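You operate a simulated robot arm through the tools that you are given. There is no shell and no other tool. Be economical: measure what you need, move in short steps, check, and stop when the job is done.

The job below is to be done with a simulated robot arm. You get a single attempt, and the scene is never put back.

## Task
Press the call button a to switch it on. Then put the black wiper on the top of the half pallet. Then fetch the card box of labels and set it on the blue liner on the middle shelf of the green rack. Do these in the order given. Set down upright: card box of labels.

Only the result counts: the job must be done as asked and must still hold three seconds after the hand-in. Knocking over, shifting, dropping, spilling or breaking anything else fails it.

## Robot
A 7-joint arm with a vacuum gripper on a trunk, on a base that drives. Base frame: it is fixed to the floor where the robot stands at the start and does not move with it; the origin is under the middle of the robot, x ahead of it, y to its left, z up. Units: mm, rad, N and s.
With the tool pointing down near the work surface it reaches from about 100 to 780 mm from the robot's upright axis, wherever it stands. Its first joint turns from -2.897 to 2.897 rad. Places, roughly: black wiper [3250, -7500, 750]; blue liner [6000, 6500, 1000]; call button a [600, 0, 700]; card box of labels [5750, 6500, 1000]; top of the half pallet [3700, -8100, 100]. Payload 1.88 kg.
Tool frame: the origin (TCP) lies in the middle of the cups' lips, and z points out of the cups. The gripper has 1 cup of 32 mm across, covering 32 by 32 mm (tool x, y); the bellows give 14 mm. With the vacuum on, a cup seals on a smooth face that it is pressed against (1 to 4 N); it does not hold porous or soft things. The pull reaches 41 N.
Orientation is that of the tool frame in the base frame, as a unit quaternion [x, y, z, w]. With the cups facing straight down, the tool's x points along the base's -x, its y along +y and its z along -z.

## Interface
- The arm moves only by the tool step_arm. Its argument "plan" is a list of rows, each an object (a shift or turn left out is 0, a gripper value left out holds the last) with "travel": the shift along the tool's x, y, z in mm, a list of three; "dr": the turn, a rotation vector about the tool's x, y, z in degrees, a list of three; "vacuum": the vacuum: 1 switches it on, 0 off. In form: [{"travel": [dx, dy, dz], "dr": [ax, ay, az], "vacuum": vacuum}, ...]. A call has 1 to 12 rows; each row shifts and turns the commanded pose from where the row before left it, along the tool's axes as they then stand. Rows are played at 5 a second. More than 50 mm and 0.15 rad between two rows, or a gripper value outside its range, and nothing of the call is played. A pose out of reach is approached as far as the arm can. The call stops where the force on the tool passes 40 N (or 10 N more than at its start, if that is more) or the arm is blocked; 0.2 s more then pass. The pull builds up within a second once a cup has sealed. Time passes only in rows, and 0.2 s behind the last, so rows that do not move give it time. The reply holds the time, the measured pose of the TCP, the force on the tool along the base axes and the pull of the vacuum, in the units named above and with some noise, with the torque about the TCP (base axes, N m) and any sound that the robot's microphone picked up, and new pictures: "show" is both (left out), scene, wrist or none.
- Cameras (640 x 400 px; columns grow to the right, rows downward): "scene" is now at [26.3, 149.6, 1370.3]; the picture's right is [-0.23, -0.97, 0.00], its down [-0.59, 0.14, -0.80] and it looks along [0.78, -0.19, -0.60] (base axes); focal length 284 px, centre (320, 200). "wrist" rides on the gripper at [82, 14, -216] in the tool frame; the picture's right is [-0.17, 0.99, 0.00], its down [-0.91, -0.15, -0.37] and it looks along [-0.37, -0.06, 0.93] (tool axes); focal length 243 px, centre (320, 200). There is no depth. A picture from a camera that has moved, and an enlarged one, comes with that camera's place and axes in the base frame and with its lens. The place of the scene camera against the robot may be out by one fixed shift of up to 25 mm in any direction.
- lift_body(by): slides the trunk up (or, below 0, down) by that many mm; the arm and the scene camera ride with it, the base frame stays. It gives what a move gives, with no picture.
- roll_base(legs): drives the robot by 1 to 6 legs, each [ahead, left, turn to the left] in mm, mm and rad, along the robot's own axes; the way and the turn of a leg run together, so that a leg with both is an arc; at most 1500 mm and 3.142 rad a leg. The arm and the cameras ride along, it lands a little off, and it stops where it bumps. It gives what a move gives, and a new picture of the scene camera.
- head_to(pan, tilt): turns the head with the scene camera to pan (to the left, within 2.705 rad either way) and tilt (down, from -0.506 to 1.204), counted from straight ahead of the robot. It gives what a move gives, and a new picture of the scene camera.
- close_up(camera, box): a new picture of the part [left, top, right, bottom] of that camera's present view, enlarged. No time passes.
- hand_in(): hands the job in; it is judged then, once.

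Work in short steps. Places have to be worked out from the pictures, the camera data and where the tool is seen: move nearer, look again, correct. Check each grasp and each placing, and mend what went wrong. You have 165 turns and 260 pictures in all, those below and enlarged ones among them. Switch the vacuum off and draw the arm clear of the work before you hand the job in, unless the task says otherwise.

The tools are called after "Call:" as a command line: name --argument value ..., lists and objects as JSON in quotes. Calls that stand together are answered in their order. step_arm: Moves the arm, as the interface text tells. Its arguments: {"type":"object","properties":{"plan":{"type":"array"},"show":{"type":"string","enum":["both","scene","wrist","none"]}},"required":["plan"]} The other tools are called the same way: lift_body (by) slides the trunk up or down; roll_base (legs) drives the base; head_to (pan, tilt) turns the head that bears the scene camera; close_up (camera, box) takes an enlarged picture of a part of a camera's view; hand_in () hands the job in.

At the start:

```text
t: 0.0
position: [543.6, -150.7, 940.4]
orientation: [0.0, 1.0, 0.0, 0.0]
ft_force: [-0.4, -0.1, -0.7]
moment: [-0.02, 0.0, -0.01]
pull: 0.0
trunk travel left (down, up): [-300.0, 290.0]
robot x, y, heading: [0.5, 3.2, 0.004]
head pan, tilt: [-0.236, 0.648]
```

scene: 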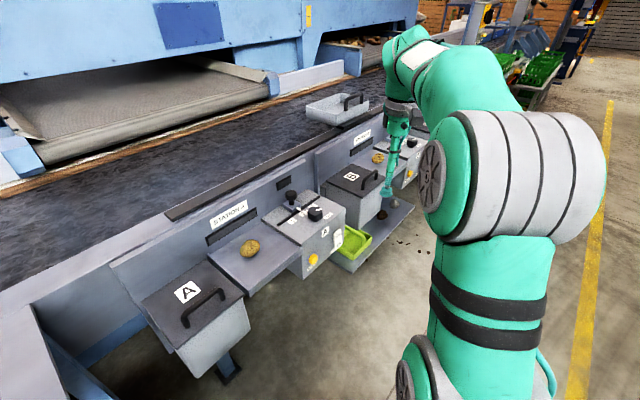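
wrist: 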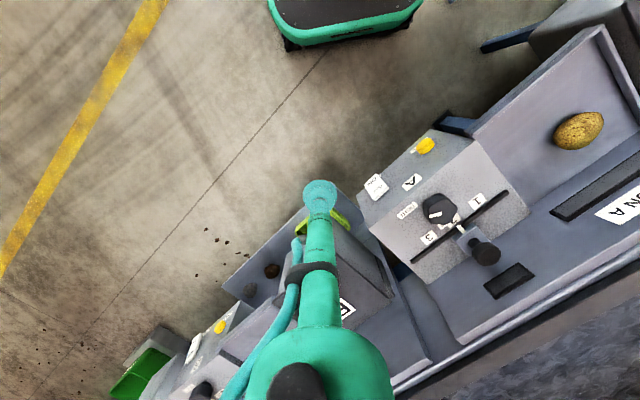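

The scene shows station A with a control box (label A) and a yellow button on its front. I'll enlarge both views.

Call:
close_up --camera "scene" --box '[220, 170, 400, 290]'

Call:
close_up --camera "wrist" --box '[340, 110, 540, 290]'

```text
3.33 times, centred on (310, 230) of scene
camera zoom: at [26.3, 149.6, 1370.3], right [-0.23, -0.97, 0.0], down [-0.59, 0.14, -0.8], along [0.78, -0.19, -0.6], focal length 948 px, centre (353, 100)
```

zoom: 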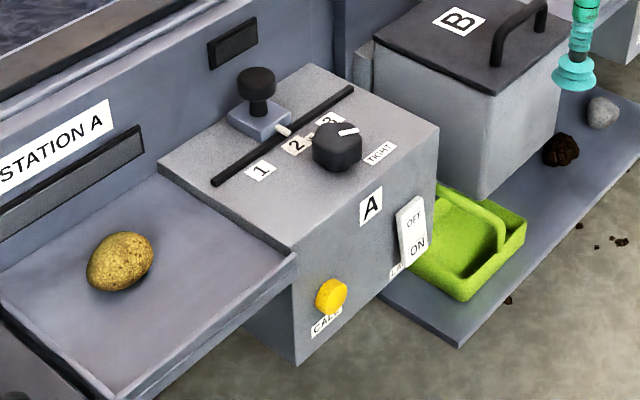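

```text
2.22 times, centred on (440, 200) of wrist
camera zoom: at [463.0, -137.3, 1156.5], right [0.17, 0.99, 0.0], down [0.91, -0.15, 0.37], along [0.37, -0.06, -0.93], focal length 539 px, centre (53, 200)
```

zoom: 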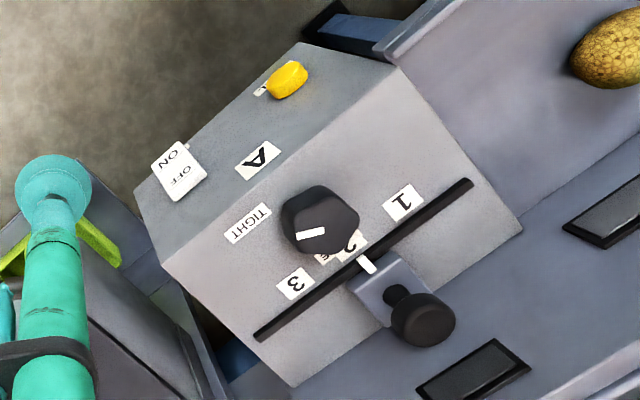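

Triangulating both views puts the button near [566, 36, 725]. The face looks back and to the right, with its outward normal at about (-0.82, -0.57, 0). I'll look around before driving.

Call:
head_to --pan -1.4 --tilt 0.35

Call:
head_to --pan -2.6 --tilt 0.4

Call:
head_to --pan 1.5 --tilt 0.3

```text
t: 1.4
position: [543.7, -150.6, 941.4]
orientation: [0.0, 1.0, 0.0, 0.0]
ft_force: [0.1, 0.4, 0.0]
moment: [0.0, 0.0, -0.02]
pull: 0.0
trunk travel left (down, up): [-300.0, 290.0]
robot x, y, heading: [1.8, -0.2, 0.002]
head pan, tilt: [-1.4, 0.351]
camera scene: at [-42.3, 78.2, 1397.2], right [-0.99, -0.17, 0.0], down [-0.06, 0.34, -0.94], along [0.16, -0.93, -0.34], focal length 284 px, centre (320, 200)
```

scene: 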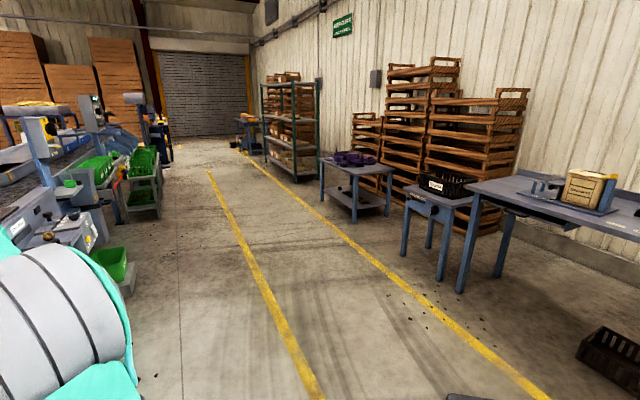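

```text
t: 2.8
position: [543.9, -150.2, 941.2]
orientation: [0.0, 1.0, 0.0, 0.0]
ft_force: [0.3, 0.2, 0.3]
moment: [-0.01, 0.02, 0.01]
pull: 0.0
trunk travel left (down, up): [-300.0, 290.0]
robot x, y, heading: [-0.7, -0.5, -0.003]
head pan, tilt: [-2.601, 0.4]
camera scene: at [-137.5, 122.2, 1392.6], right [-0.52, 0.86, 0.0], down [0.33, 0.2, -0.92], along [-0.79, -0.47, -0.39], focal length 284 px, centre (320, 200)
```

scene: 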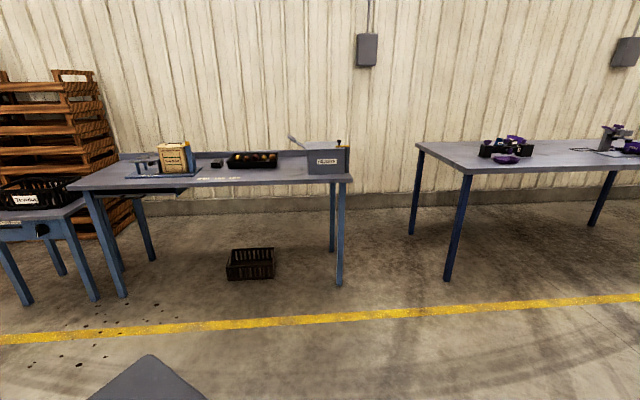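

```text
t: 6.1
position: [545.2, -150.6, 940.6]
orientation: [0.0, 1.0, 0.0, 0.0]
ft_force: [-0.4, 0.6, -0.1]
moment: [0.0, 0.0, -0.01]
pull: 0.2
trunk travel left (down, up): [-300.0, 290.0]
robot x, y, heading: [0.9, -1.7, 0.001]
head pan, tilt: [1.499, 0.3]
camera scene: at [-51.5, 263.1, 1401.9], right [1.0, -0.07, 0.0], down [-0.02, -0.29, -0.96], along [0.07, 0.95, -0.3], focal length 284 px, centre (320, 200)
```

scene: 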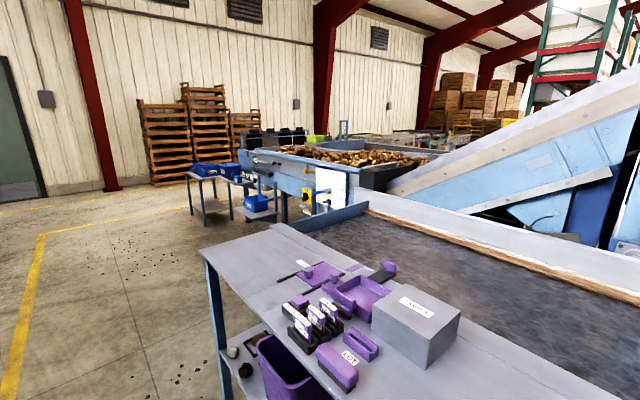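

There is free floor behind and to the right. I'll back off, shift right and turn left so that I face the button squarely.

Call:
roll_base --legs '[[-200, 0, 0], [0, -420, 0], [0, 0, 0.61]]'

Call:
head_to --pan 0.0 --tilt 0.65

```text
t: 11.6
position: [332.7, -230.9, 940.5]
orientation: [-0.302, 0.953, 0.0, -0.001]
ft_force: [0.0, 0.3, 0.1]
moment: [-0.06, 0.04, 0.05]
pull: 0.1
trunk travel left (down, up): [-300.0, 290.0]
robot x, y, heading: [-198.1, -418.1, 0.607]
head pan, tilt: [1.499, 0.3]
camera scene: at [-389.1, -236.6, 1401.9], right [0.86, 0.52, 0.0], down [0.15, -0.25, -0.96], along [-0.49, 0.82, -0.3], focal length 284 px, centre (320, 200)
```

scene: 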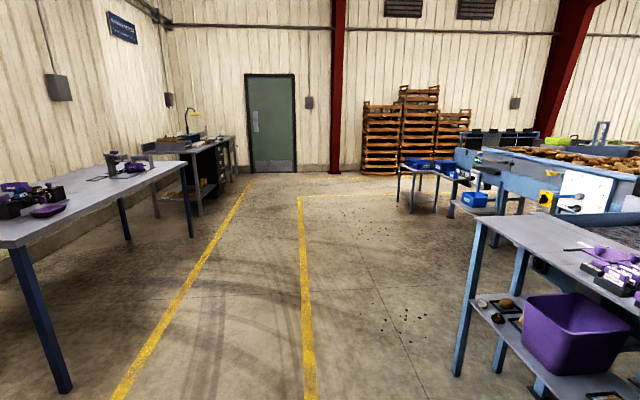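

```text
t: 13.2
position: [332.4, -231.0, 940.5]
orientation: [-0.303, 0.953, 0.0, -0.001]
ft_force: [-0.3, 0.0, 0.6]
moment: [0.01, 0.0, 0.02]
pull: 0.1
trunk travel left (down, up): [-300.0, 290.0]
robot x, y, heading: [-198.7, -422.3, 0.618]
head pan, tilt: [0.0, 0.649]
camera scene: at [-270.0, -266.4, 1370.1], right [0.58, -0.82, 0.0], down [-0.49, -0.35, -0.8], along [0.65, 0.46, -0.6], focal length 284 px, centre (320, 200)
```

scene: 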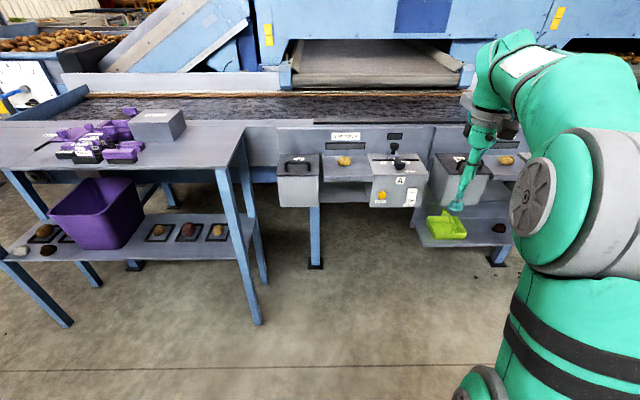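

The robot now faces the station squarely. I'll turn the tool up to horizontal so it points forward.

Call:
step_arm --plan '[{"dr": [0, -8.2, 0]}, {"dr": [0, -8.2, 0]}, {"dr": [0, -8.2, 0]}, {"dr": [0, -8.2, 0]}, {"dr": [0, -8.2, 0]}, {"dr": [0, -8.2, 0]}, {"dr": [0, -8.2, 0]}, {"dr": [0, -8.2, 0]}, {"dr": [0, -8.2, 0]}, {"dr": [0, -8.2, 0]}, {"dr": [0, -8, 0]}]'

```text
t: 15.0
position: [333.4, -181.2, 842.6]
orientation: [-0.275, 0.831, 0.214, 0.434]
ft_force: [0.2, 0.8, -0.3]
moment: [0.06, -0.02, 0.01]
pull: 0.1
trunk travel left (down, up): [-300.0, 290.0]
robot x, y, heading: [-197.7, -419.7, 0.615]
head pan, tilt: [0.0, 0.649]
stopped in row 9: the arm was blocked; the commanded pose is now the measured one
camera scene: at [-264.4, -265.3, 1361.3], right [0.58, -0.82, 0.0], down [-0.5, -0.35, -0.79], along [0.65, 0.46, -0.61], focal length 284 px, centre (320, 200)
camera wrist: at [156.3, -322.5, 890.3], right [-0.56, 0.79, 0.25], down [0.3, -0.09, 0.95], along [0.77, 0.61, -0.19], focal length 243 px, centre (320, 200)
```

scene: 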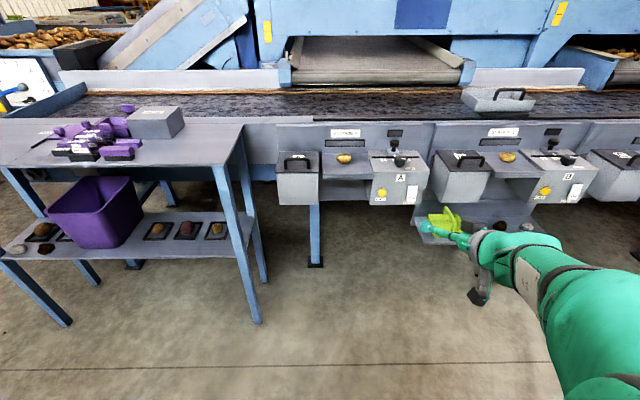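
wrist: 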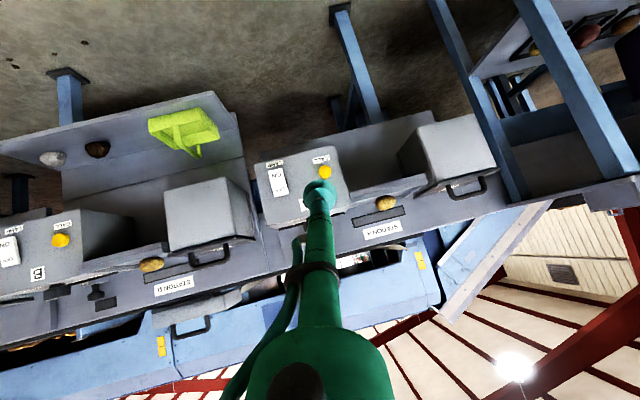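

The arm hit a joint limit because it was too folded. The tool axis is now about (0.60, 0.59, -0.53). I'll extend forward and slightly up first, keeping this orientation.

Call:
step_arm --plan '[{"travel": [-21, -4, 33]}, {"travel": [-21, -4, 33]}, {"travel": [-21, -4, 33]}, {"travel": [-21, -4, 33]}]' --show "none"

```text
t: 16.0
position: [455.3, -92.1, 844.9]
orientation: [-0.276, 0.832, 0.216, 0.431]
ft_force: [0.1, -1.2, 0.3]
moment: [0.0, 0.02, -0.01]
pull: 0.1
trunk travel left (down, up): [-300.0, 290.0]
robot x, y, heading: [-200.7, -421.4, 0.617]
head pan, tilt: [0.0, 0.649]
```

Now I'll tilt up the remaining 33° to point the cup along the button's axis.

Call:
step_arm --plan '[{"dr": [1.1, -6.6, 0]}, {"dr": [1.1, -6.6, 0]}, {"dr": [1.1, -6.6, 0]}, {"dr": [1.1, -6.6, 0]}, {"dr": [1.1, -6.6, 0]}]'

```text
t: 17.2
position: [457.1, -97.1, 843.2]
orientation: [-0.179, 0.686, 0.243, 0.662]
ft_force: [-0.3, -0.1, 0.5]
moment: [-0.05, 0.05, 0.01]
pull: 0.0
trunk travel left (down, up): [-300.0, 290.0]
robot x, y, heading: [-201.9, -419.4, 0.615]
head pan, tilt: [0.0, 0.649]
camera scene: at [-270.6, -266.7, 1371.6], right [0.58, -0.82, 0.0], down [-0.49, -0.35, -0.8], along [0.65, 0.46, -0.6], focal length 284 px, centre (320, 200)
camera wrist: at [267.9, -203.5, 763.7], right [-0.55, 0.79, 0.26], down [-0.17, -0.41, 0.9], along [0.82, 0.45, 0.36], focal length 243 px, centre (320, 200)
```

scene: 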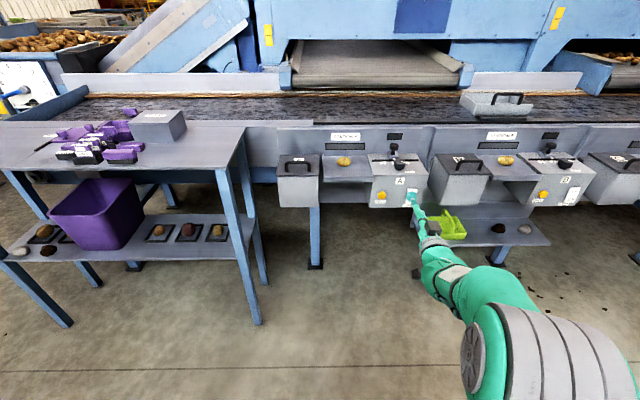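
wrist: 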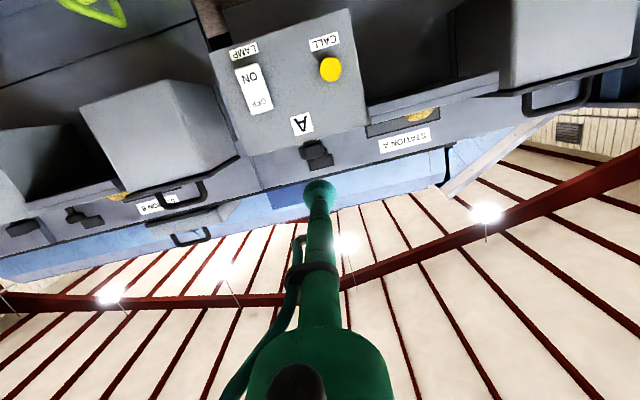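

The tool axis is now aligned with the button. The wrist view puts the button at about [566, 33, 726], so I'll move in front of it, about 60 mm short.

Call:
step_arm --plan '[{"travel": [40, 11, 0]}, {"travel": [40, 11, 0]}, {"travel": [40, 11, 0]}, {"travel": [0, 0, 35]}, {"travel": [0, 0, 35]}, {"travel": [0, 0, 30]}]'

```text
t: 18.6
position: [562.3, -41.3, 798.2]
orientation: [-0.182, 0.685, 0.245, 0.661]
ft_force: [0.1, -0.3, 0.3]
moment: [-0.03, 0.07, -0.03]
pull: 0.0
out of reach, approached as far as the arm can: row 1, 2, 3, 4
trunk travel left (down, up): [-300.0, 290.0]
robot x, y, heading: [-197.1, -420.6, 0.61]
head pan, tilt: [0.0, 0.649]
camera scene: at [-270.3, -266.7, 1370.1], right [0.58, -0.82, 0.0], down [-0.49, -0.35, -0.8], along [0.65, 0.46, -0.6], focal length 284 px, centre (320, 200)
camera wrist: at [374.0, -149.4, 719.1], right [-0.56, 0.79, 0.26], down [-0.16, -0.41, 0.9], along [0.81, 0.46, 0.36], focal length 243 px, centre (320, 200)
```

scene: 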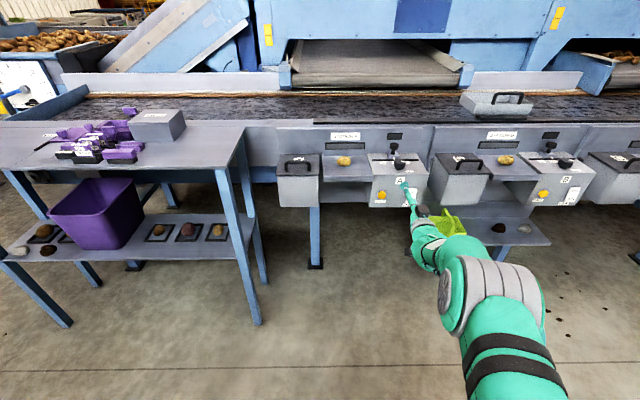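
wrist: 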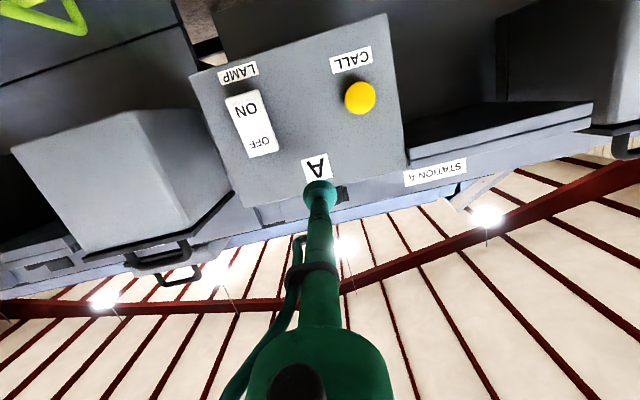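

The arm can't get lower in this posture, so I'll lower the trunk by 73 mm. The button is again measured at [566, 36, 725].

Call:
lift_body --by -73

Call:
step_arm --plan '[{"travel": [3, 30, 0]}, {"travel": [3, 31, 0]}]'

```text
t: 19.8
position: [562.3, -41.4, 725.7]
orientation: [-0.183, 0.685, 0.246, 0.662]
ft_force: [0.2, -0.1, 0.3]
moment: [0.0, 0.0, -0.01]
pull: 0.1
trunk travel left (down, up): [-227.0, 363.0]
robot x, y, heading: [-200.5, -419.7, 0.61]
head pan, tilt: [0.0, 0.649]
```

```text
t: 20.4
position: [541.9, -1.1, 735.0]
orientation: [-0.186, 0.687, 0.253, 0.655]
ft_force: [0.1, 0.4, 0.0]
moment: [-0.01, 0.0, 0.02]
pull: 0.0
out of reach, approached as far as the arm can: row 1, 2
trunk travel left (down, up): [-227.0, 363.0]
robot x, y, heading: [-200.9, -421.0, 0.612]
head pan, tilt: [0.0, 0.649]
camera scene: at [-269.9, -266.5, 1297.1], right [0.58, -0.82, 0.0], down [-0.49, -0.35, -0.8], along [0.65, 0.46, -0.6], focal length 284 px, centre (320, 200)
camera wrist: at [354.2, -112.0, 657.7], right [-0.57, 0.78, 0.27], down [-0.14, -0.41, 0.9], along [0.81, 0.47, 0.35], focal length 243 px, centre (320, 200)
```

scene: 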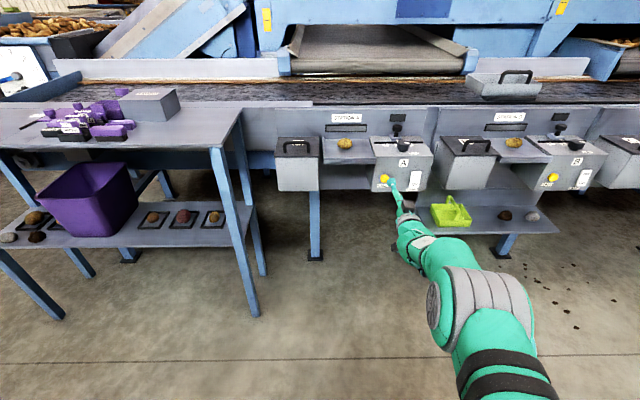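
wrist: 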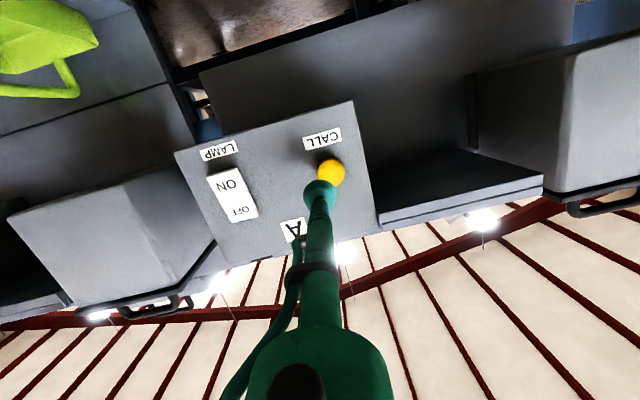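

The cup is about 16 mm right of and 9 mm above the button, with roughly 40 mm left to go. I'll fix the sideways error with the base and the height with the trunk, then look.

Call:
roll_base --legs '[[0, 16, 0]]'

Call:
lift_body --by -9

Call:
step_arm --plan '[{"travel": [0, 0, 15]}]'

```text
t: 21.1
position: [532.9, 11.2, 736.3]
orientation: [-0.185, 0.687, 0.253, 0.655]
ft_force: [-0.3, -0.9, 0.5]
moment: [-0.02, 0.02, 0.02]
pull: 0.1
trunk travel left (down, up): [-227.0, 363.0]
robot x, y, heading: [-208.1, -409.1, 0.608]
head pan, tilt: [0.0, 0.649]
camera scene: at [-279.2, -253.5, 1297.1], right [0.58, -0.82, 0.0], down [-0.49, -0.35, -0.8], along [0.65, 0.46, -0.6], focal length 284 px, centre (320, 200)
```

scene: 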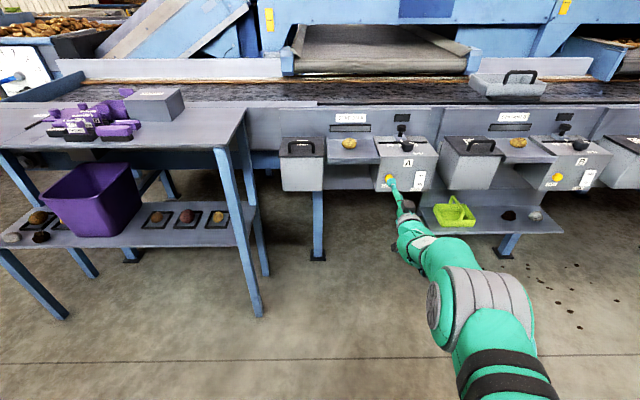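

```text
t: 21.7
position: [533.1, 10.8, 725.5]
orientation: [-0.186, 0.687, 0.253, 0.655]
ft_force: [-1.0, 0.6, -0.3]
moment: [0.06, 0.02, 0.0]
pull: 0.0
trunk travel left (down, up): [-218.0, 372.0]
robot x, y, heading: [-207.7, -407.5, 0.611]
head pan, tilt: [0.0, 0.649]
```

```text
t: 22.1
position: [544.6, 20.7, 726.2]
orientation: [-0.186, 0.687, 0.253, 0.655]
ft_force: [0.0, 0.6, -0.2]
moment: [0.02, 0.02, 0.0]
pull: 0.0
trunk travel left (down, up): [-218.0, 372.0]
robot x, y, heading: [-211.7, -411.0, 0.614]
head pan, tilt: [0.0, 0.649]
camera scene: at [-279.3, -253.6, 1288.1], right [0.58, -0.82, 0.0], down [-0.49, -0.35, -0.8], along [0.65, 0.46, -0.6], focal length 284 px, centre (320, 200)
camera wrist: at [357.7, -90.2, 649.0], right [-0.57, 0.78, 0.27], down [-0.15, -0.41, 0.9], along [0.81, 0.47, 0.35], focal length 243 px, centre (320, 200)
```

scene: 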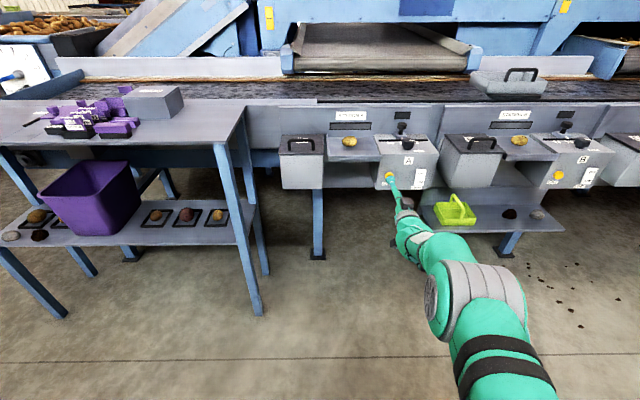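
wrist: 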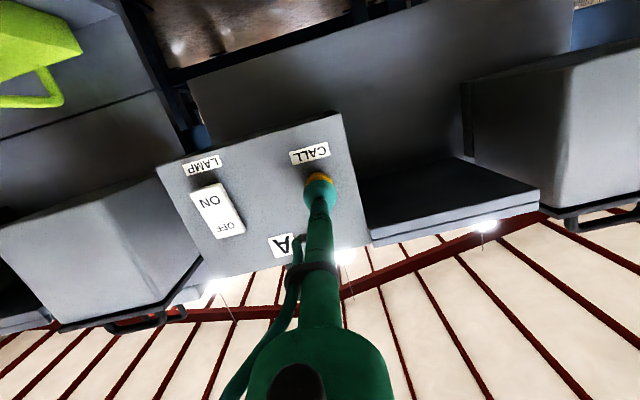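

The cup covers the button. I'll push forward in small steps and watch the force.

Call:
step_arm --plan '[{"travel": [0, 0, 8]}, {"travel": [0, 0, 6]}, {"travel": [0, 0, 5]}]' --show "wrist"

```text
t: 22.9
position: [560.1, 32.8, 726.2]
orientation: [-0.186, 0.687, 0.252, 0.655]
ft_force: [0.3, -0.9, 0.0]
moment: [0.0, -0.01, -0.01]
pull: 0.0
trunk travel left (down, up): [-218.0, 372.0]
robot x, y, heading: [-209.7, -408.0, 0.617]
head pan, tilt: [0.0, 0.649]
camera wrist: at [372.8, -78.9, 648.7], right [-0.57, 0.78, 0.27], down [-0.15, -0.41, 0.9], along [0.81, 0.47, 0.35], focal length 243 px, centre (320, 200)
```

wrist: 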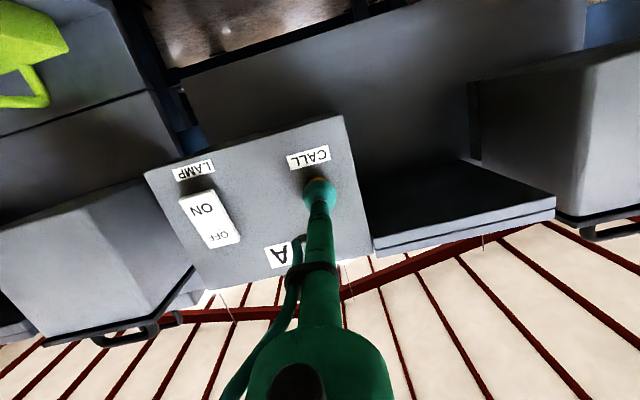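

Call:
step_arm --plan '[{"travel": [0, 0, 5]}, {"travel": [0, 0, 4]}, {"travel": [0, 0, 4]}]' --show "wrist"

```text
t: 23.7
position: [569.3, 39.3, 725.2]
orientation: [-0.186, 0.687, 0.252, 0.655]
ft_force: [-2.8, -2.2, 0.7]
moment: [-0.03, 0.01, -0.02]
pull: 0.0
trunk travel left (down, up): [-218.0, 372.0]
robot x, y, heading: [-207.6, -408.1, 0.614]
head pan, tilt: [0.0, 0.649]
heard: click
camera wrist: at [383.0, -71.8, 647.9], right [-0.57, 0.78, 0.27], down [-0.15, -0.41, 0.9], along [0.81, 0.47, 0.35], focal length 243 px, centre (320, 200)
```

wrist: 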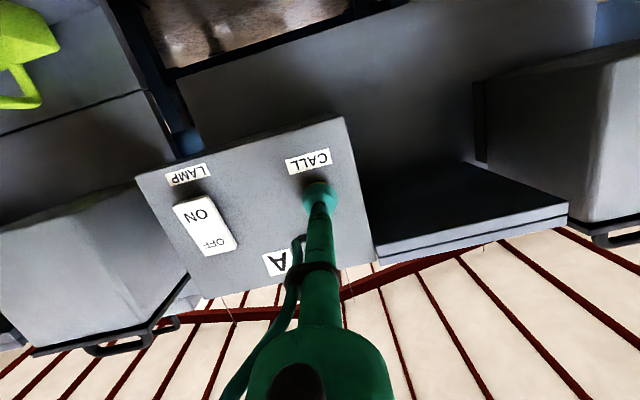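

Heard a click, so the button is pressed. I'll draw back and check how it looks.

Call:
step_arm --plan '[{"travel": [0, 0, -20]}, {"travel": [0, 0, -40]}, {"travel": [0, 0, -40]}]'

Call:
close_up --camera "wrist" --box '[180, 70, 420, 220]'

```text
t: 24.5
position: [493.3, -25.1, 731.1]
orientation: [-0.188, 0.689, 0.257, 0.651]
ft_force: [0.5, -0.1, 0.0]
moment: [0.06, -0.04, -0.02]
pull: 0.0
out of reach, approached as far as the arm can: row 3
trunk travel left (down, up): [-218.0, 372.0]
robot x, y, heading: [-209.2, -406.0, 0.617]
head pan, tilt: [0.0, 0.649]
camera scene: at [-278.9, -253.3, 1288.1], right [0.58, -0.82, 0.0], down [-0.49, -0.35, -0.8], along [0.65, 0.46, -0.6], focal length 284 px, centre (320, 200)
camera wrist: at [306.3, -136.5, 654.5], right [-0.57, 0.77, 0.27], down [-0.13, -0.42, 0.9], along [0.81, 0.48, 0.34], focal length 243 px, centre (320, 200)
```

scene: 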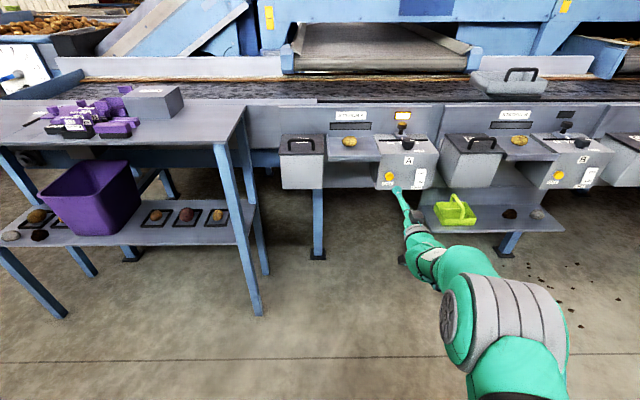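
wrist: 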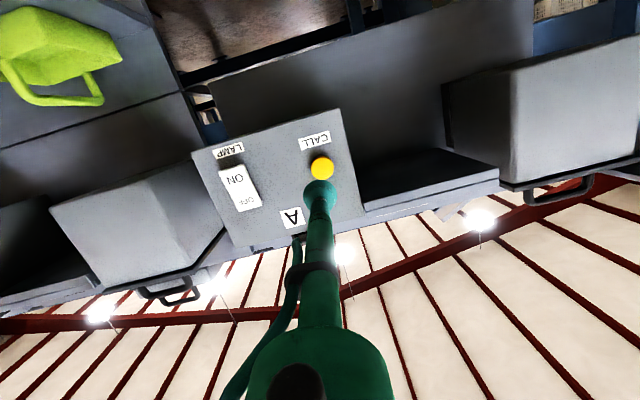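

```text
2.67 times, centred on (300, 145) of wrist
camera zoom: at [306.3, -136.5, 654.5], right [-0.57, 0.77, 0.27], down [-0.13, -0.42, 0.9], along [0.81, 0.48, 0.34], focal length 647 px, centre (373, 347)
```

zoom: 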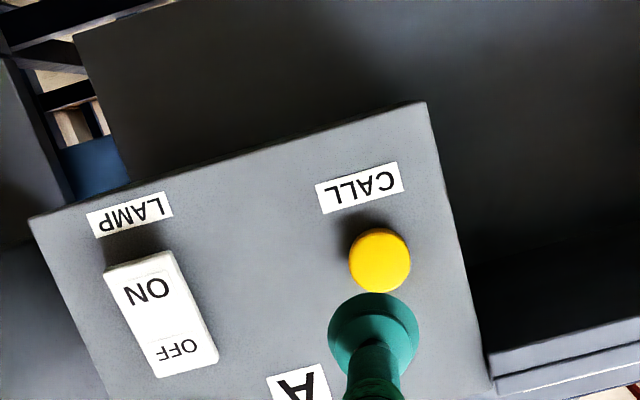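

The lamp of station A is lit, so step 1 is done. I'll back away from the line, then fold the tool back down.

Call:
roll_base --legs '[[-600, 0, 0]]'

Call:
step_arm --plan '[{"travel": [-20, 0, 0], "dr": [0, 8.2, 0]}, {"travel": [-20, 0, 0], "dr": [0, 8.2, 0]}, {"travel": [-20, 0, 0], "dr": [0, 8.2, 0]}, {"dr": [0, 8.2, 0]}, {"dr": [0, 8.2, 0]}, {"dr": [0, 8.2, 0]}, {"dr": [0, 8.2, 0]}, {"dr": [0, 8.2, 0]}, {"dr": [0, 8.2, 0]}, {"dr": [0, 8.2, 0]}, {"dr": [0, 8, 0]}]'

```text
t: 27.9
position: [7.7, -361.7, 731.2]
orientation: [-0.19, 0.688, 0.259, 0.65]
ft_force: [-0.9, -0.8, 0.7]
moment: [0.05, 0.06, 0.01]
pull: 0.1
trunk travel left (down, up): [-218.0, 372.0]
robot x, y, heading: [-692.8, -751.6, 0.625]
head pan, tilt: [0.0, 0.649]
camera scene: at [-763.8, -597.6, 1288.1], right [0.58, -0.81, 0.0], down [-0.49, -0.35, -0.8], along [0.65, 0.46, -0.6], focal length 284 px, centre (320, 200)
```

scene: 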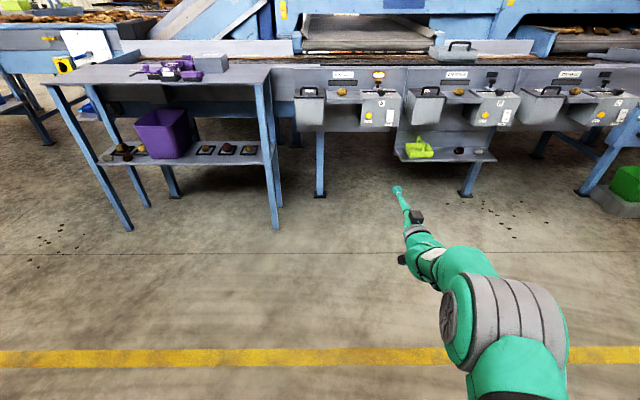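

```text
t: 30.3
position: [-5.9, -360.2, 781.9]
orientation: [-0.315, 0.947, 0.061, 0.011]
ft_force: [-1.1, -0.7, 2.3]
moment: [0.04, -0.23, -0.05]
pull: 0.1
out of reach, approached as far as the arm can: row 11
trunk travel left (down, up): [-218.0, 372.0]
robot x, y, heading: [-690.0, -751.1, 0.624]
head pan, tilt: [0.0, 0.649]
camera scene: at [-765.8, -598.7, 1288.3], right [0.58, -0.81, 0.0], down [-0.49, -0.35, -0.8], along [0.65, 0.46, -0.6], focal length 284 px, centre (320, 200)
camera wrist: at [-76.7, -424.9, 992.4], right [-0.46, 0.88, 0.12], down [0.83, 0.38, 0.41], along [0.32, 0.28, -0.9], focal length 243 px, centre (320, 200)
```

scene: 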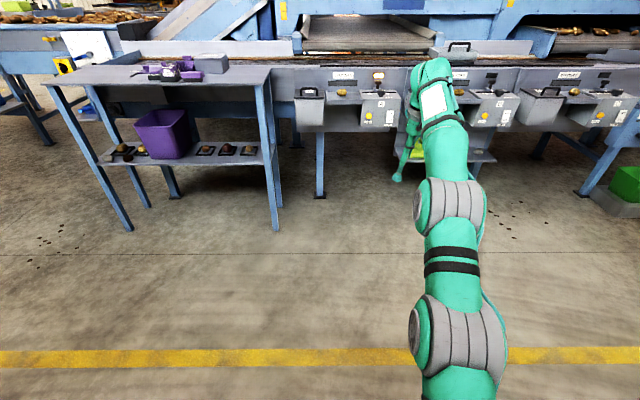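
wrist: 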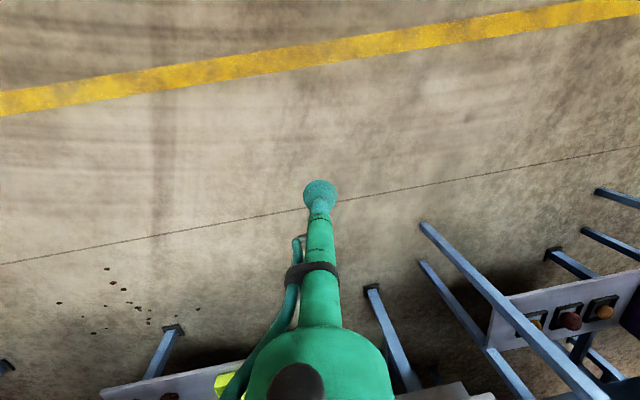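

I'll retract the arm closer to the trunk and level the tool before the long drive.

Call:
step_arm --plan '[{"travel": [45, 0, -10]}, {"travel": [45, 0, -10], "dr": [6.3, 3.3, 1.3]}, {"travel": [45, 0, -10]}, {"travel": [45, 0, -10]}, {"travel": [45, 0, -10]}, {"travel": [45, 0, -10]}]' --show "none"

Call:
lift_body --by 82

Call:
roll_base --legs '[[-450, 0, 0], [0, 0, -1.57]]'

Call:
head_to --pan 0.0 --tilt 0.3

```text
t: 31.7
position: [-223.1, -518.9, 830.2]
orientation: [-0.305, 0.952, -0.001, -0.005]
ft_force: [0.3, 0.2, 0.7]
moment: [-0.02, 0.07, -0.01]
pull: 0.0
trunk travel left (down, up): [-218.0, 372.0]
robot x, y, heading: [-694.8, -752.5, 0.622]
head pan, tilt: [0.0, 0.649]
```

```text
t: 32.8
position: [-223.9, -519.1, 913.0]
orientation: [-0.306, 0.952, -0.001, -0.004]
ft_force: [-0.4, 0.3, -0.4]
moment: [0.02, -0.03, -0.02]
pull: 0.1
trunk travel left (down, up): [-300.0, 290.0]
robot x, y, heading: [-697.0, -752.4, 0.623]
head pan, tilt: [0.0, 0.649]
```

```text
t: 35.2
position: [-543.8, -743.3, 915.0]
orientation: [-0.309, 0.951, 0.0, -0.002]
ft_force: [-0.2, 0.2, -0.5]
moment: [-0.02, 0.01, 0.01]
pull: 0.1
trunk travel left (down, up): [-300.0, 290.0]
robot x, y, heading: [-1011.1, -977.7, 0.625]
head pan, tilt: [0.0, 0.649]
stopped in leg 1: the robot was blocked; the commanded pose is now the measured one
camera scene: at [-1083.4, -824.5, 1370.1], right [0.59, -0.81, 0.0], down [-0.49, -0.35, -0.8], along [0.65, 0.47, -0.6], focal length 284 px, centre (320, 200)
```

scene: 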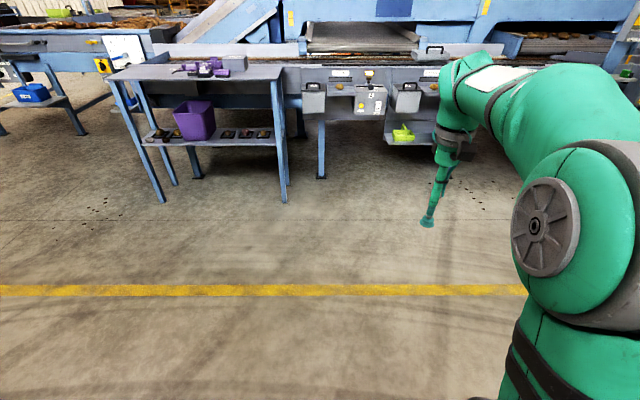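

```text
t: 36.1
position: [-542.7, -742.7, 913.6]
orientation: [-0.308, 0.952, 0.0, -0.002]
ft_force: [0.3, -0.2, -0.3]
moment: [0.02, 0.0, 0.0]
pull: 0.1
trunk travel left (down, up): [-300.0, 290.0]
robot x, y, heading: [-1010.0, -979.8, 0.627]
head pan, tilt: [0.0, 0.3]
camera scene: at [-1078.1, -820.8, 1401.8], right [0.59, -0.81, 0.0], down [-0.24, -0.17, -0.95], along [0.77, 0.56, -0.3], focal length 284 px, centre (320, 200)
```

scene: 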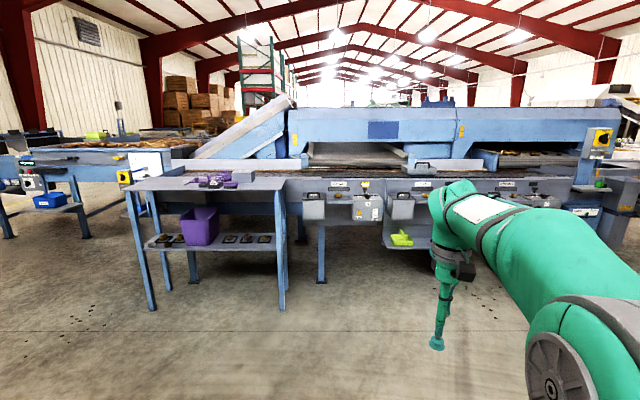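

The base bumped something behind it. I'll look back.

Call:
head_to --pan 2.7 --tilt 0.6

Call:
head_to --pan -2.7 --tilt 0.6

```text
t: 38.5
position: [-541.9, -743.3, 914.3]
orientation: [-0.308, 0.952, -0.001, -0.003]
ft_force: [-0.1, -0.5, -0.1]
moment: [0.04, 0.02, -0.01]
pull: 0.0
trunk travel left (down, up): [-300.0, 290.0]
robot x, y, heading: [-1011.4, -980.6, 0.629]
head pan, tilt: [2.7, 0.6]
camera scene: at [-1240.6, -891.8, 1374.4], right [-0.18, 0.98, 0.0], down [0.56, 0.1, -0.83], along [-0.81, -0.15, -0.56], focal length 284 px, centre (320, 200)
```

scene: 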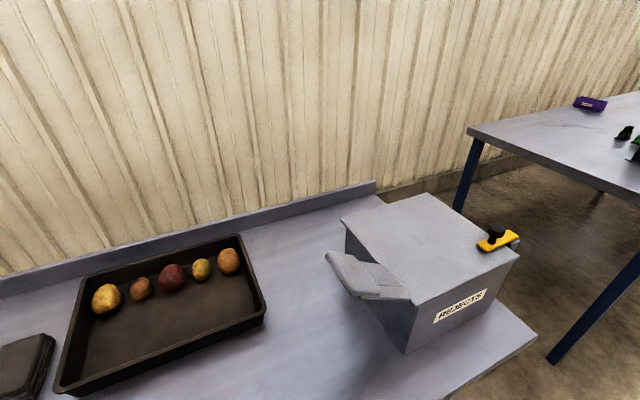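

```text
t: 42.7
position: [-542.6, -742.4, 912.7]
orientation: [-0.308, 0.952, 0.0, -0.002]
ft_force: [-0.3, -0.3, -0.2]
moment: [0.01, 0.0, -0.02]
pull: 0.1
trunk travel left (down, up): [-300.0, 290.0]
robot x, y, heading: [-1012.2, -977.8, 0.627]
head pan, tilt: [-2.7, 0.6]
camera scene: at [-1196.2, -953.0, 1374.4], right [-0.88, 0.48, 0.0], down [0.27, 0.5, -0.83], along [-0.4, -0.72, -0.56], focal length 284 px, centre (320, 200)
```

scene: 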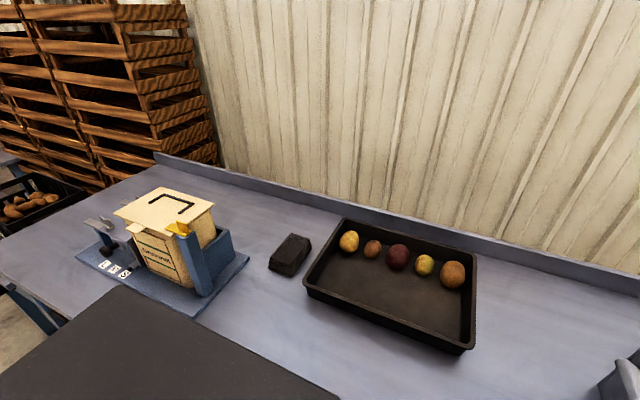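

I touched a table edge and the base stopped, with everything on it still standing. I'll move forward to the middle of the aisle and turn along it.

Call:
roll_base --legs '[[450, 0, 0], [0, 0, -1.585]]'

Call:
head_to --pan 0.0 --tilt 0.25

```text
t: 49.3
position: [-423.6, -1191.3, 914.8]
orientation: [0.466, 0.885, 0.001, -0.002]
ft_force: [0.1, -1.1, -0.3]
moment: [0.0, -0.02, -0.01]
pull: 0.1
trunk travel left (down, up): [-300.0, 290.0]
robot x, y, heading: [-647.5, -719.3, -0.966]
head pan, tilt: [-2.7, 0.6]
camera scene: at [-622.0, -524.9, 1374.4], right [0.5, 0.86, 0.0], down [0.49, -0.28, -0.83], along [-0.71, 0.41, -0.56], focal length 284 px, centre (320, 200)
```

scene: 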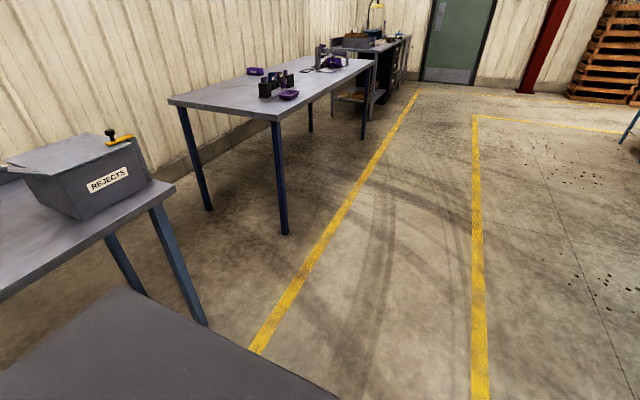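

```text
t: 51.7
position: [-422.6, -1190.5, 914.6]
orientation: [0.466, 0.885, 0.001, -0.003]
ft_force: [0.1, 0.6, -1.1]
moment: [0.0, 0.03, -0.01]
pull: 0.1
trunk travel left (down, up): [-300.0, 290.0]
robot x, y, heading: [-644.9, -715.8, -0.968]
head pan, tilt: [0.0, 0.25]
camera scene: at [-492.6, -646.2, 1406.6], right [-0.82, -0.57, 0.0], down [-0.14, 0.2, -0.97], along [0.55, -0.8, -0.25], focal length 284 px, centre (320, 200)
```

scene: 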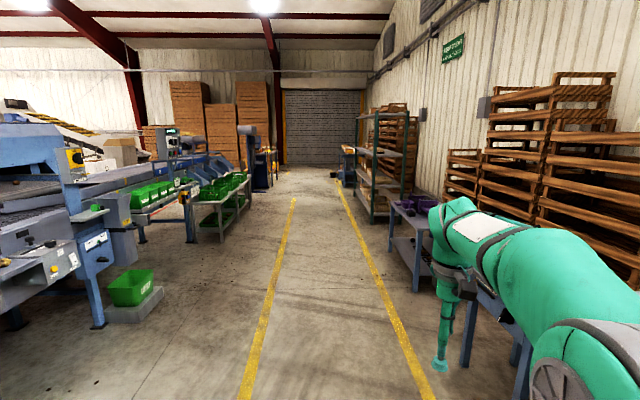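

The aisle is clear. The purple-topped table passes about 680 mm to my right, so I'll drive slightly left of here, 4.5 m ahead.

Call:
roll_base --legs '[[1500, 200, 0], [1500, 0, 0], [1500, 0, 0]]'

```text
refused: leg 1 is longer than a leg can be; nothing moved
```

Leg 1 was too long, so I'll shorten it.

Call:
roll_base --legs '[[1400, 200, 0], [1500, 0, 0], [1500, 0, 0]]'

```text
t: 72.9
position: [2200.3, -4762.4, 913.2]
orientation: [0.477, 0.879, 0.001, -0.003]
ft_force: [-0.3, 0.0, -0.1]
moment: [0.05, -0.04, 0.0]
pull: 0.0
trunk travel left (down, up): [-300.0, 290.0]
robot x, y, heading: [1986.4, -4282.8, -0.994]
head pan, tilt: [0.0, 0.25]
camera scene: at [2144.2, -4214.6, 1406.6], right [-0.84, -0.55, 0.0], down [-0.13, 0.21, -0.97], along [0.53, -0.81, -0.25], focal length 284 px, centre (320, 200)
```

scene: 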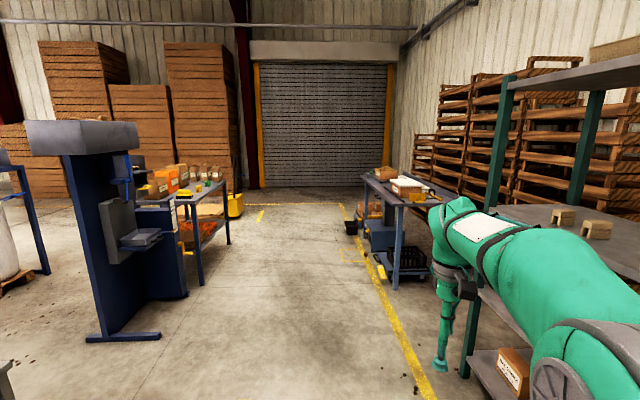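

The wiper should be on the table ahead on the right. I'll drive 2.2 m more and look again, closer.

Call:
roll_base --legs '[[1200, 100, 0], [1000, 0, 0]]'

Call:
head_to --pan -0.45 --tilt 0.55

```text
t: 83.7
position: [3487.2, -6530.1, 914.1]
orientation: [0.472, 0.882, 0.001, -0.003]
ft_force: [0.9, -0.1, -0.1]
moment: [0.02, -0.04, -0.01]
pull: 0.0
trunk travel left (down, up): [-300.0, 290.0]
robot x, y, heading: [3267.9, -6050.7, -0.983]
head pan, tilt: [0.0, 0.25]
camera scene: at [3425.1, -5983.8, 1406.6], right [-0.83, -0.56, 0.0], down [-0.14, 0.21, -0.97], along [0.54, -0.81, -0.25], focal length 284 px, centre (320, 200)
```

scene: 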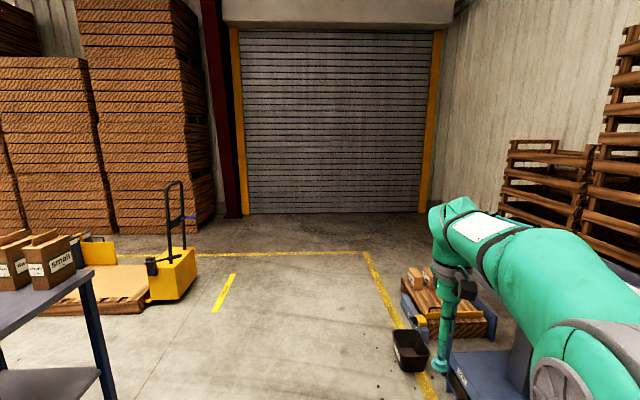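

```text
t: 84.6
position: [3486.7, -6529.2, 916.0]
orientation: [0.472, 0.882, 0.001, -0.002]
ft_force: [0.2, 0.0, 0.2]
moment: [0.01, 0.02, 0.01]
pull: 0.0
trunk travel left (down, up): [-300.0, 290.0]
robot x, y, heading: [3268.1, -6051.3, -0.985]
head pan, tilt: [-0.45, 0.55]
camera scene: at [3385.7, -5995.1, 1379.0], right [-0.99, -0.14, 0.0], down [-0.07, 0.52, -0.85], along [0.12, -0.84, -0.52], focal length 284 px, centre (320, 200)
```

scene: 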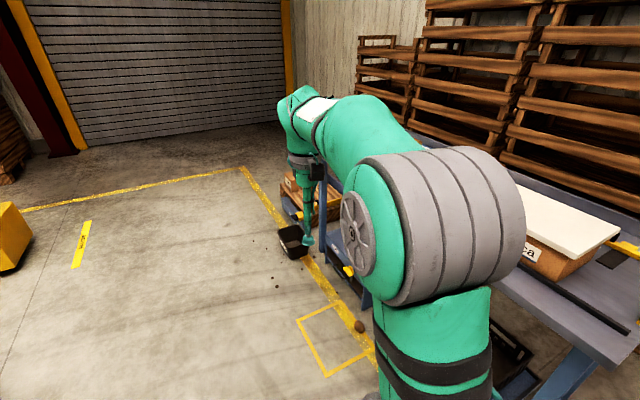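

The half pallet lies near the hand, with boxes on it, and the table with the wiper is to my right. I'll sidestep left for clearance, move ahead, and turn right to face the table.

Call:
roll_base --legs '[[0, 300, 0], [950, 0, 0], [0, 0, -1.57]]'

Call:
head_to --pan 0.1 --tilt 0.6

```text
t: 94.9
position: [3562.2, -6882.1, 914.3]
orientation: [0.956, 0.294, 0.003, -0.001]
ft_force: [0.2, 0.1, 0.2]
moment: [0.01, 0.02, 0.01]
pull: 0.0
trunk travel left (down, up): [-300.0, 290.0]
robot x, y, heading: [4038.7, -6656.9, -2.545]
head pan, tilt: [-0.45, 0.55]
camera scene: at [4091.6, -6767.4, 1378.9], right [-0.15, 0.99, 0.0], down [0.52, 0.08, -0.85], along [-0.84, -0.13, -0.52], focal length 284 px, centre (320, 200)
```

scene: 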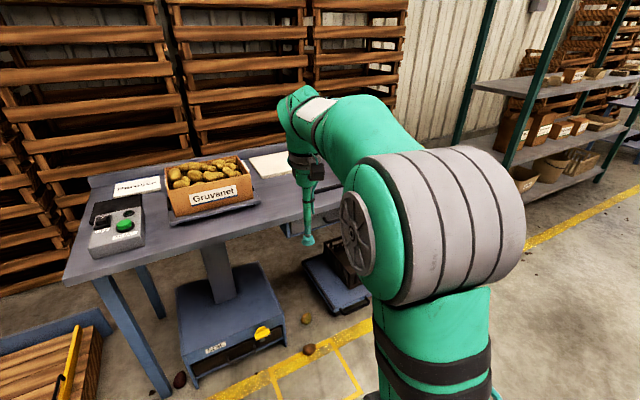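

```text
t: 95.9
position: [3561.7, -6881.1, 912.3]
orientation: [0.956, 0.294, 0.002, -0.001]
ft_force: [-0.7, -0.6, 0.0]
moment: [-0.01, 0.0, -0.01]
pull: 0.0
trunk travel left (down, up): [-300.0, 290.0]
robot x, y, heading: [4035.6, -6656.2, -2.547]
head pan, tilt: [0.099, 0.6]
camera scene: at [4112.6, -6810.9, 1374.4], right [-0.64, 0.77, 0.0], down [0.43, 0.36, -0.83], along [-0.63, -0.53, -0.56], focal length 284 px, centre (320, 200)
```

scene: 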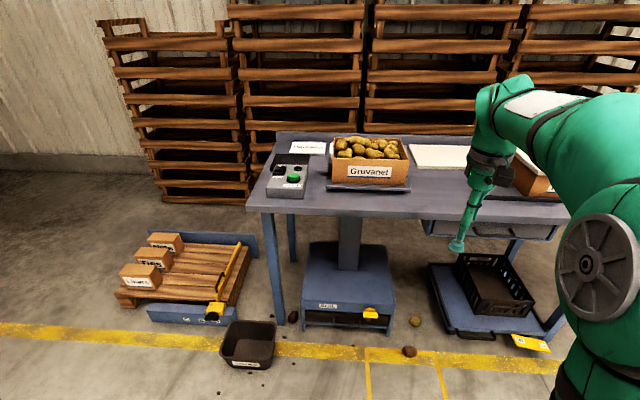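

Zooming in to find the wiper near the predicted pixel (325, 177), and the pallet.

Call:
close_up --camera "scene" --box '[240, 120, 440, 245]'

Call:
close_up --camera "scene" --box '[100, 220, 300, 345]'

```text
3.20 times, centred on (340, 182) of scene
camera zoom: at [4112.6, -6810.9, 1374.4], right [-0.64, 0.77, 0.0], down [0.43, 0.36, -0.83], along [-0.63, -0.53, -0.56], focal length 910 px, centre (256, 256)
```

zoom: 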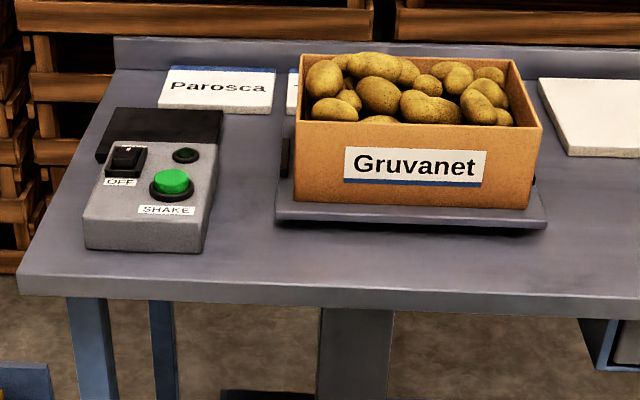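

```text
3.20 times, centred on (200, 282) of scene
camera zoom: at [4112.6, -6810.9, 1374.4], right [-0.64, 0.77, 0.0], down [0.43, 0.36, -0.83], along [-0.63, -0.53, -0.56], focal length 910 px, centre (704, -64)
```

zoom: 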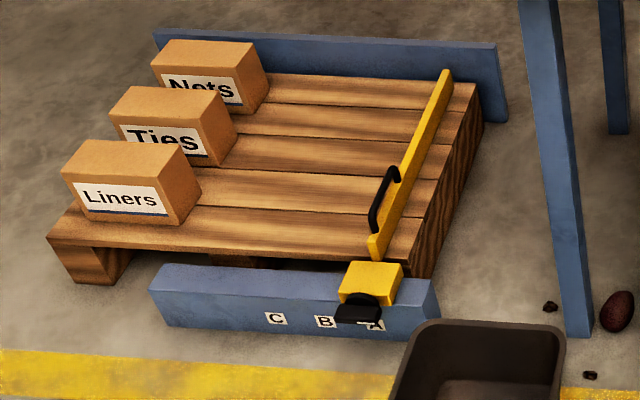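

A black item behind the control box may be the wiper, or it may be hidden behind the potato box. I'll raise the trunk and move closer to see from above.

Call:
lift_body --by 200

Call:
roll_base --legs '[[0, 260, 0], [300, 0, 0]]'

Call:
step_arm --plan '[{"travel": [-40, 0, 0]}, {"travel": [-40, 0, 0]}]'

```text
t: 98.1
position: [3562.2, -6880.2, 1114.7]
orientation: [0.956, 0.294, 0.003, 0.0]
ft_force: [0.1, 0.5, 0.7]
moment: [-0.02, -0.03, -0.02]
pull: 0.1
trunk travel left (down, up): [-500.0, 90.0]
robot x, y, heading: [4037.8, -6657.9, -2.545]
head pan, tilt: [0.099, 0.6]
```

```text
t: 101.6
position: [3461.5, -7264.8, 1113.3]
orientation: [0.957, 0.29, 0.002, -0.001]
ft_force: [-0.9, -1.0, -0.2]
moment: [0.0, 0.0, -0.02]
pull: 0.1
trunk travel left (down, up): [-500.0, 90.0]
robot x, y, heading: [3937.5, -7042.9, -2.556]
head pan, tilt: [0.099, 0.6]
camera scene: at [4011.7, -7199.1, 1574.4], right [-0.64, 0.77, 0.0], down [0.44, 0.36, -0.83], along [-0.64, -0.52, -0.56], focal length 284 px, centre (320, 200)
```

scene: 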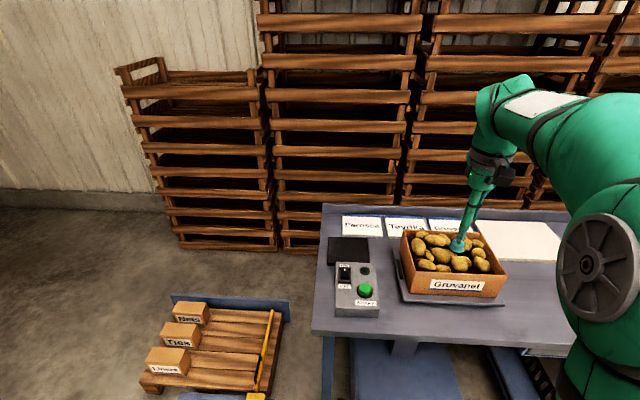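

```text
t: 102.2
position: [3394.8, -7308.6, 1113.3]
orientation: [0.957, 0.29, 0.002, -0.001]
ft_force: [-0.6, 0.5, 0.4]
moment: [0.0, 0.0, 0.06]
pull: 0.1
trunk travel left (down, up): [-500.0, 90.0]
robot x, y, heading: [3936.3, -7044.9, -2.551]
head pan, tilt: [0.099, 0.6]
camera scene: at [4011.4, -7199.3, 1574.4], right [-0.64, 0.77, 0.0], down [0.44, 0.36, -0.82], along [-0.64, -0.52, -0.57], focal length 284 px, centre (320, 200)
camera wrist: at [3470.0, -7275.8, 1329.8], right [0.41, -0.91, 0.0], down [-0.85, -0.38, 0.37], along [-0.34, -0.15, -0.93], focal length 243 px, centre (320, 200)
```

scene: 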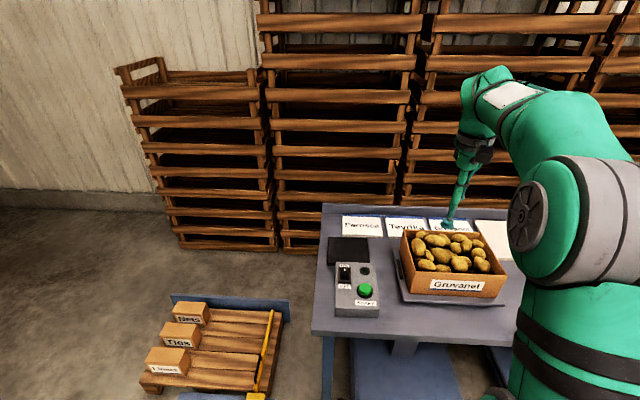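
wrist: 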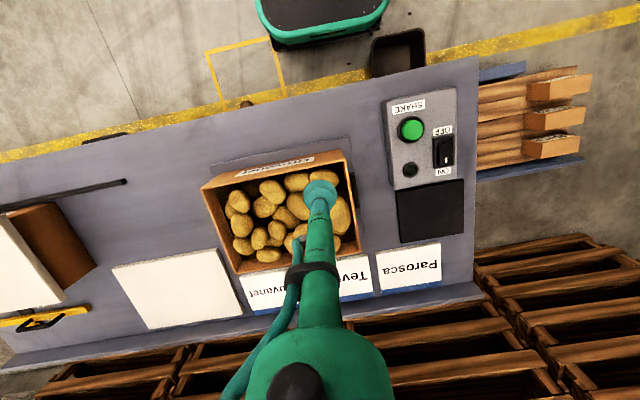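

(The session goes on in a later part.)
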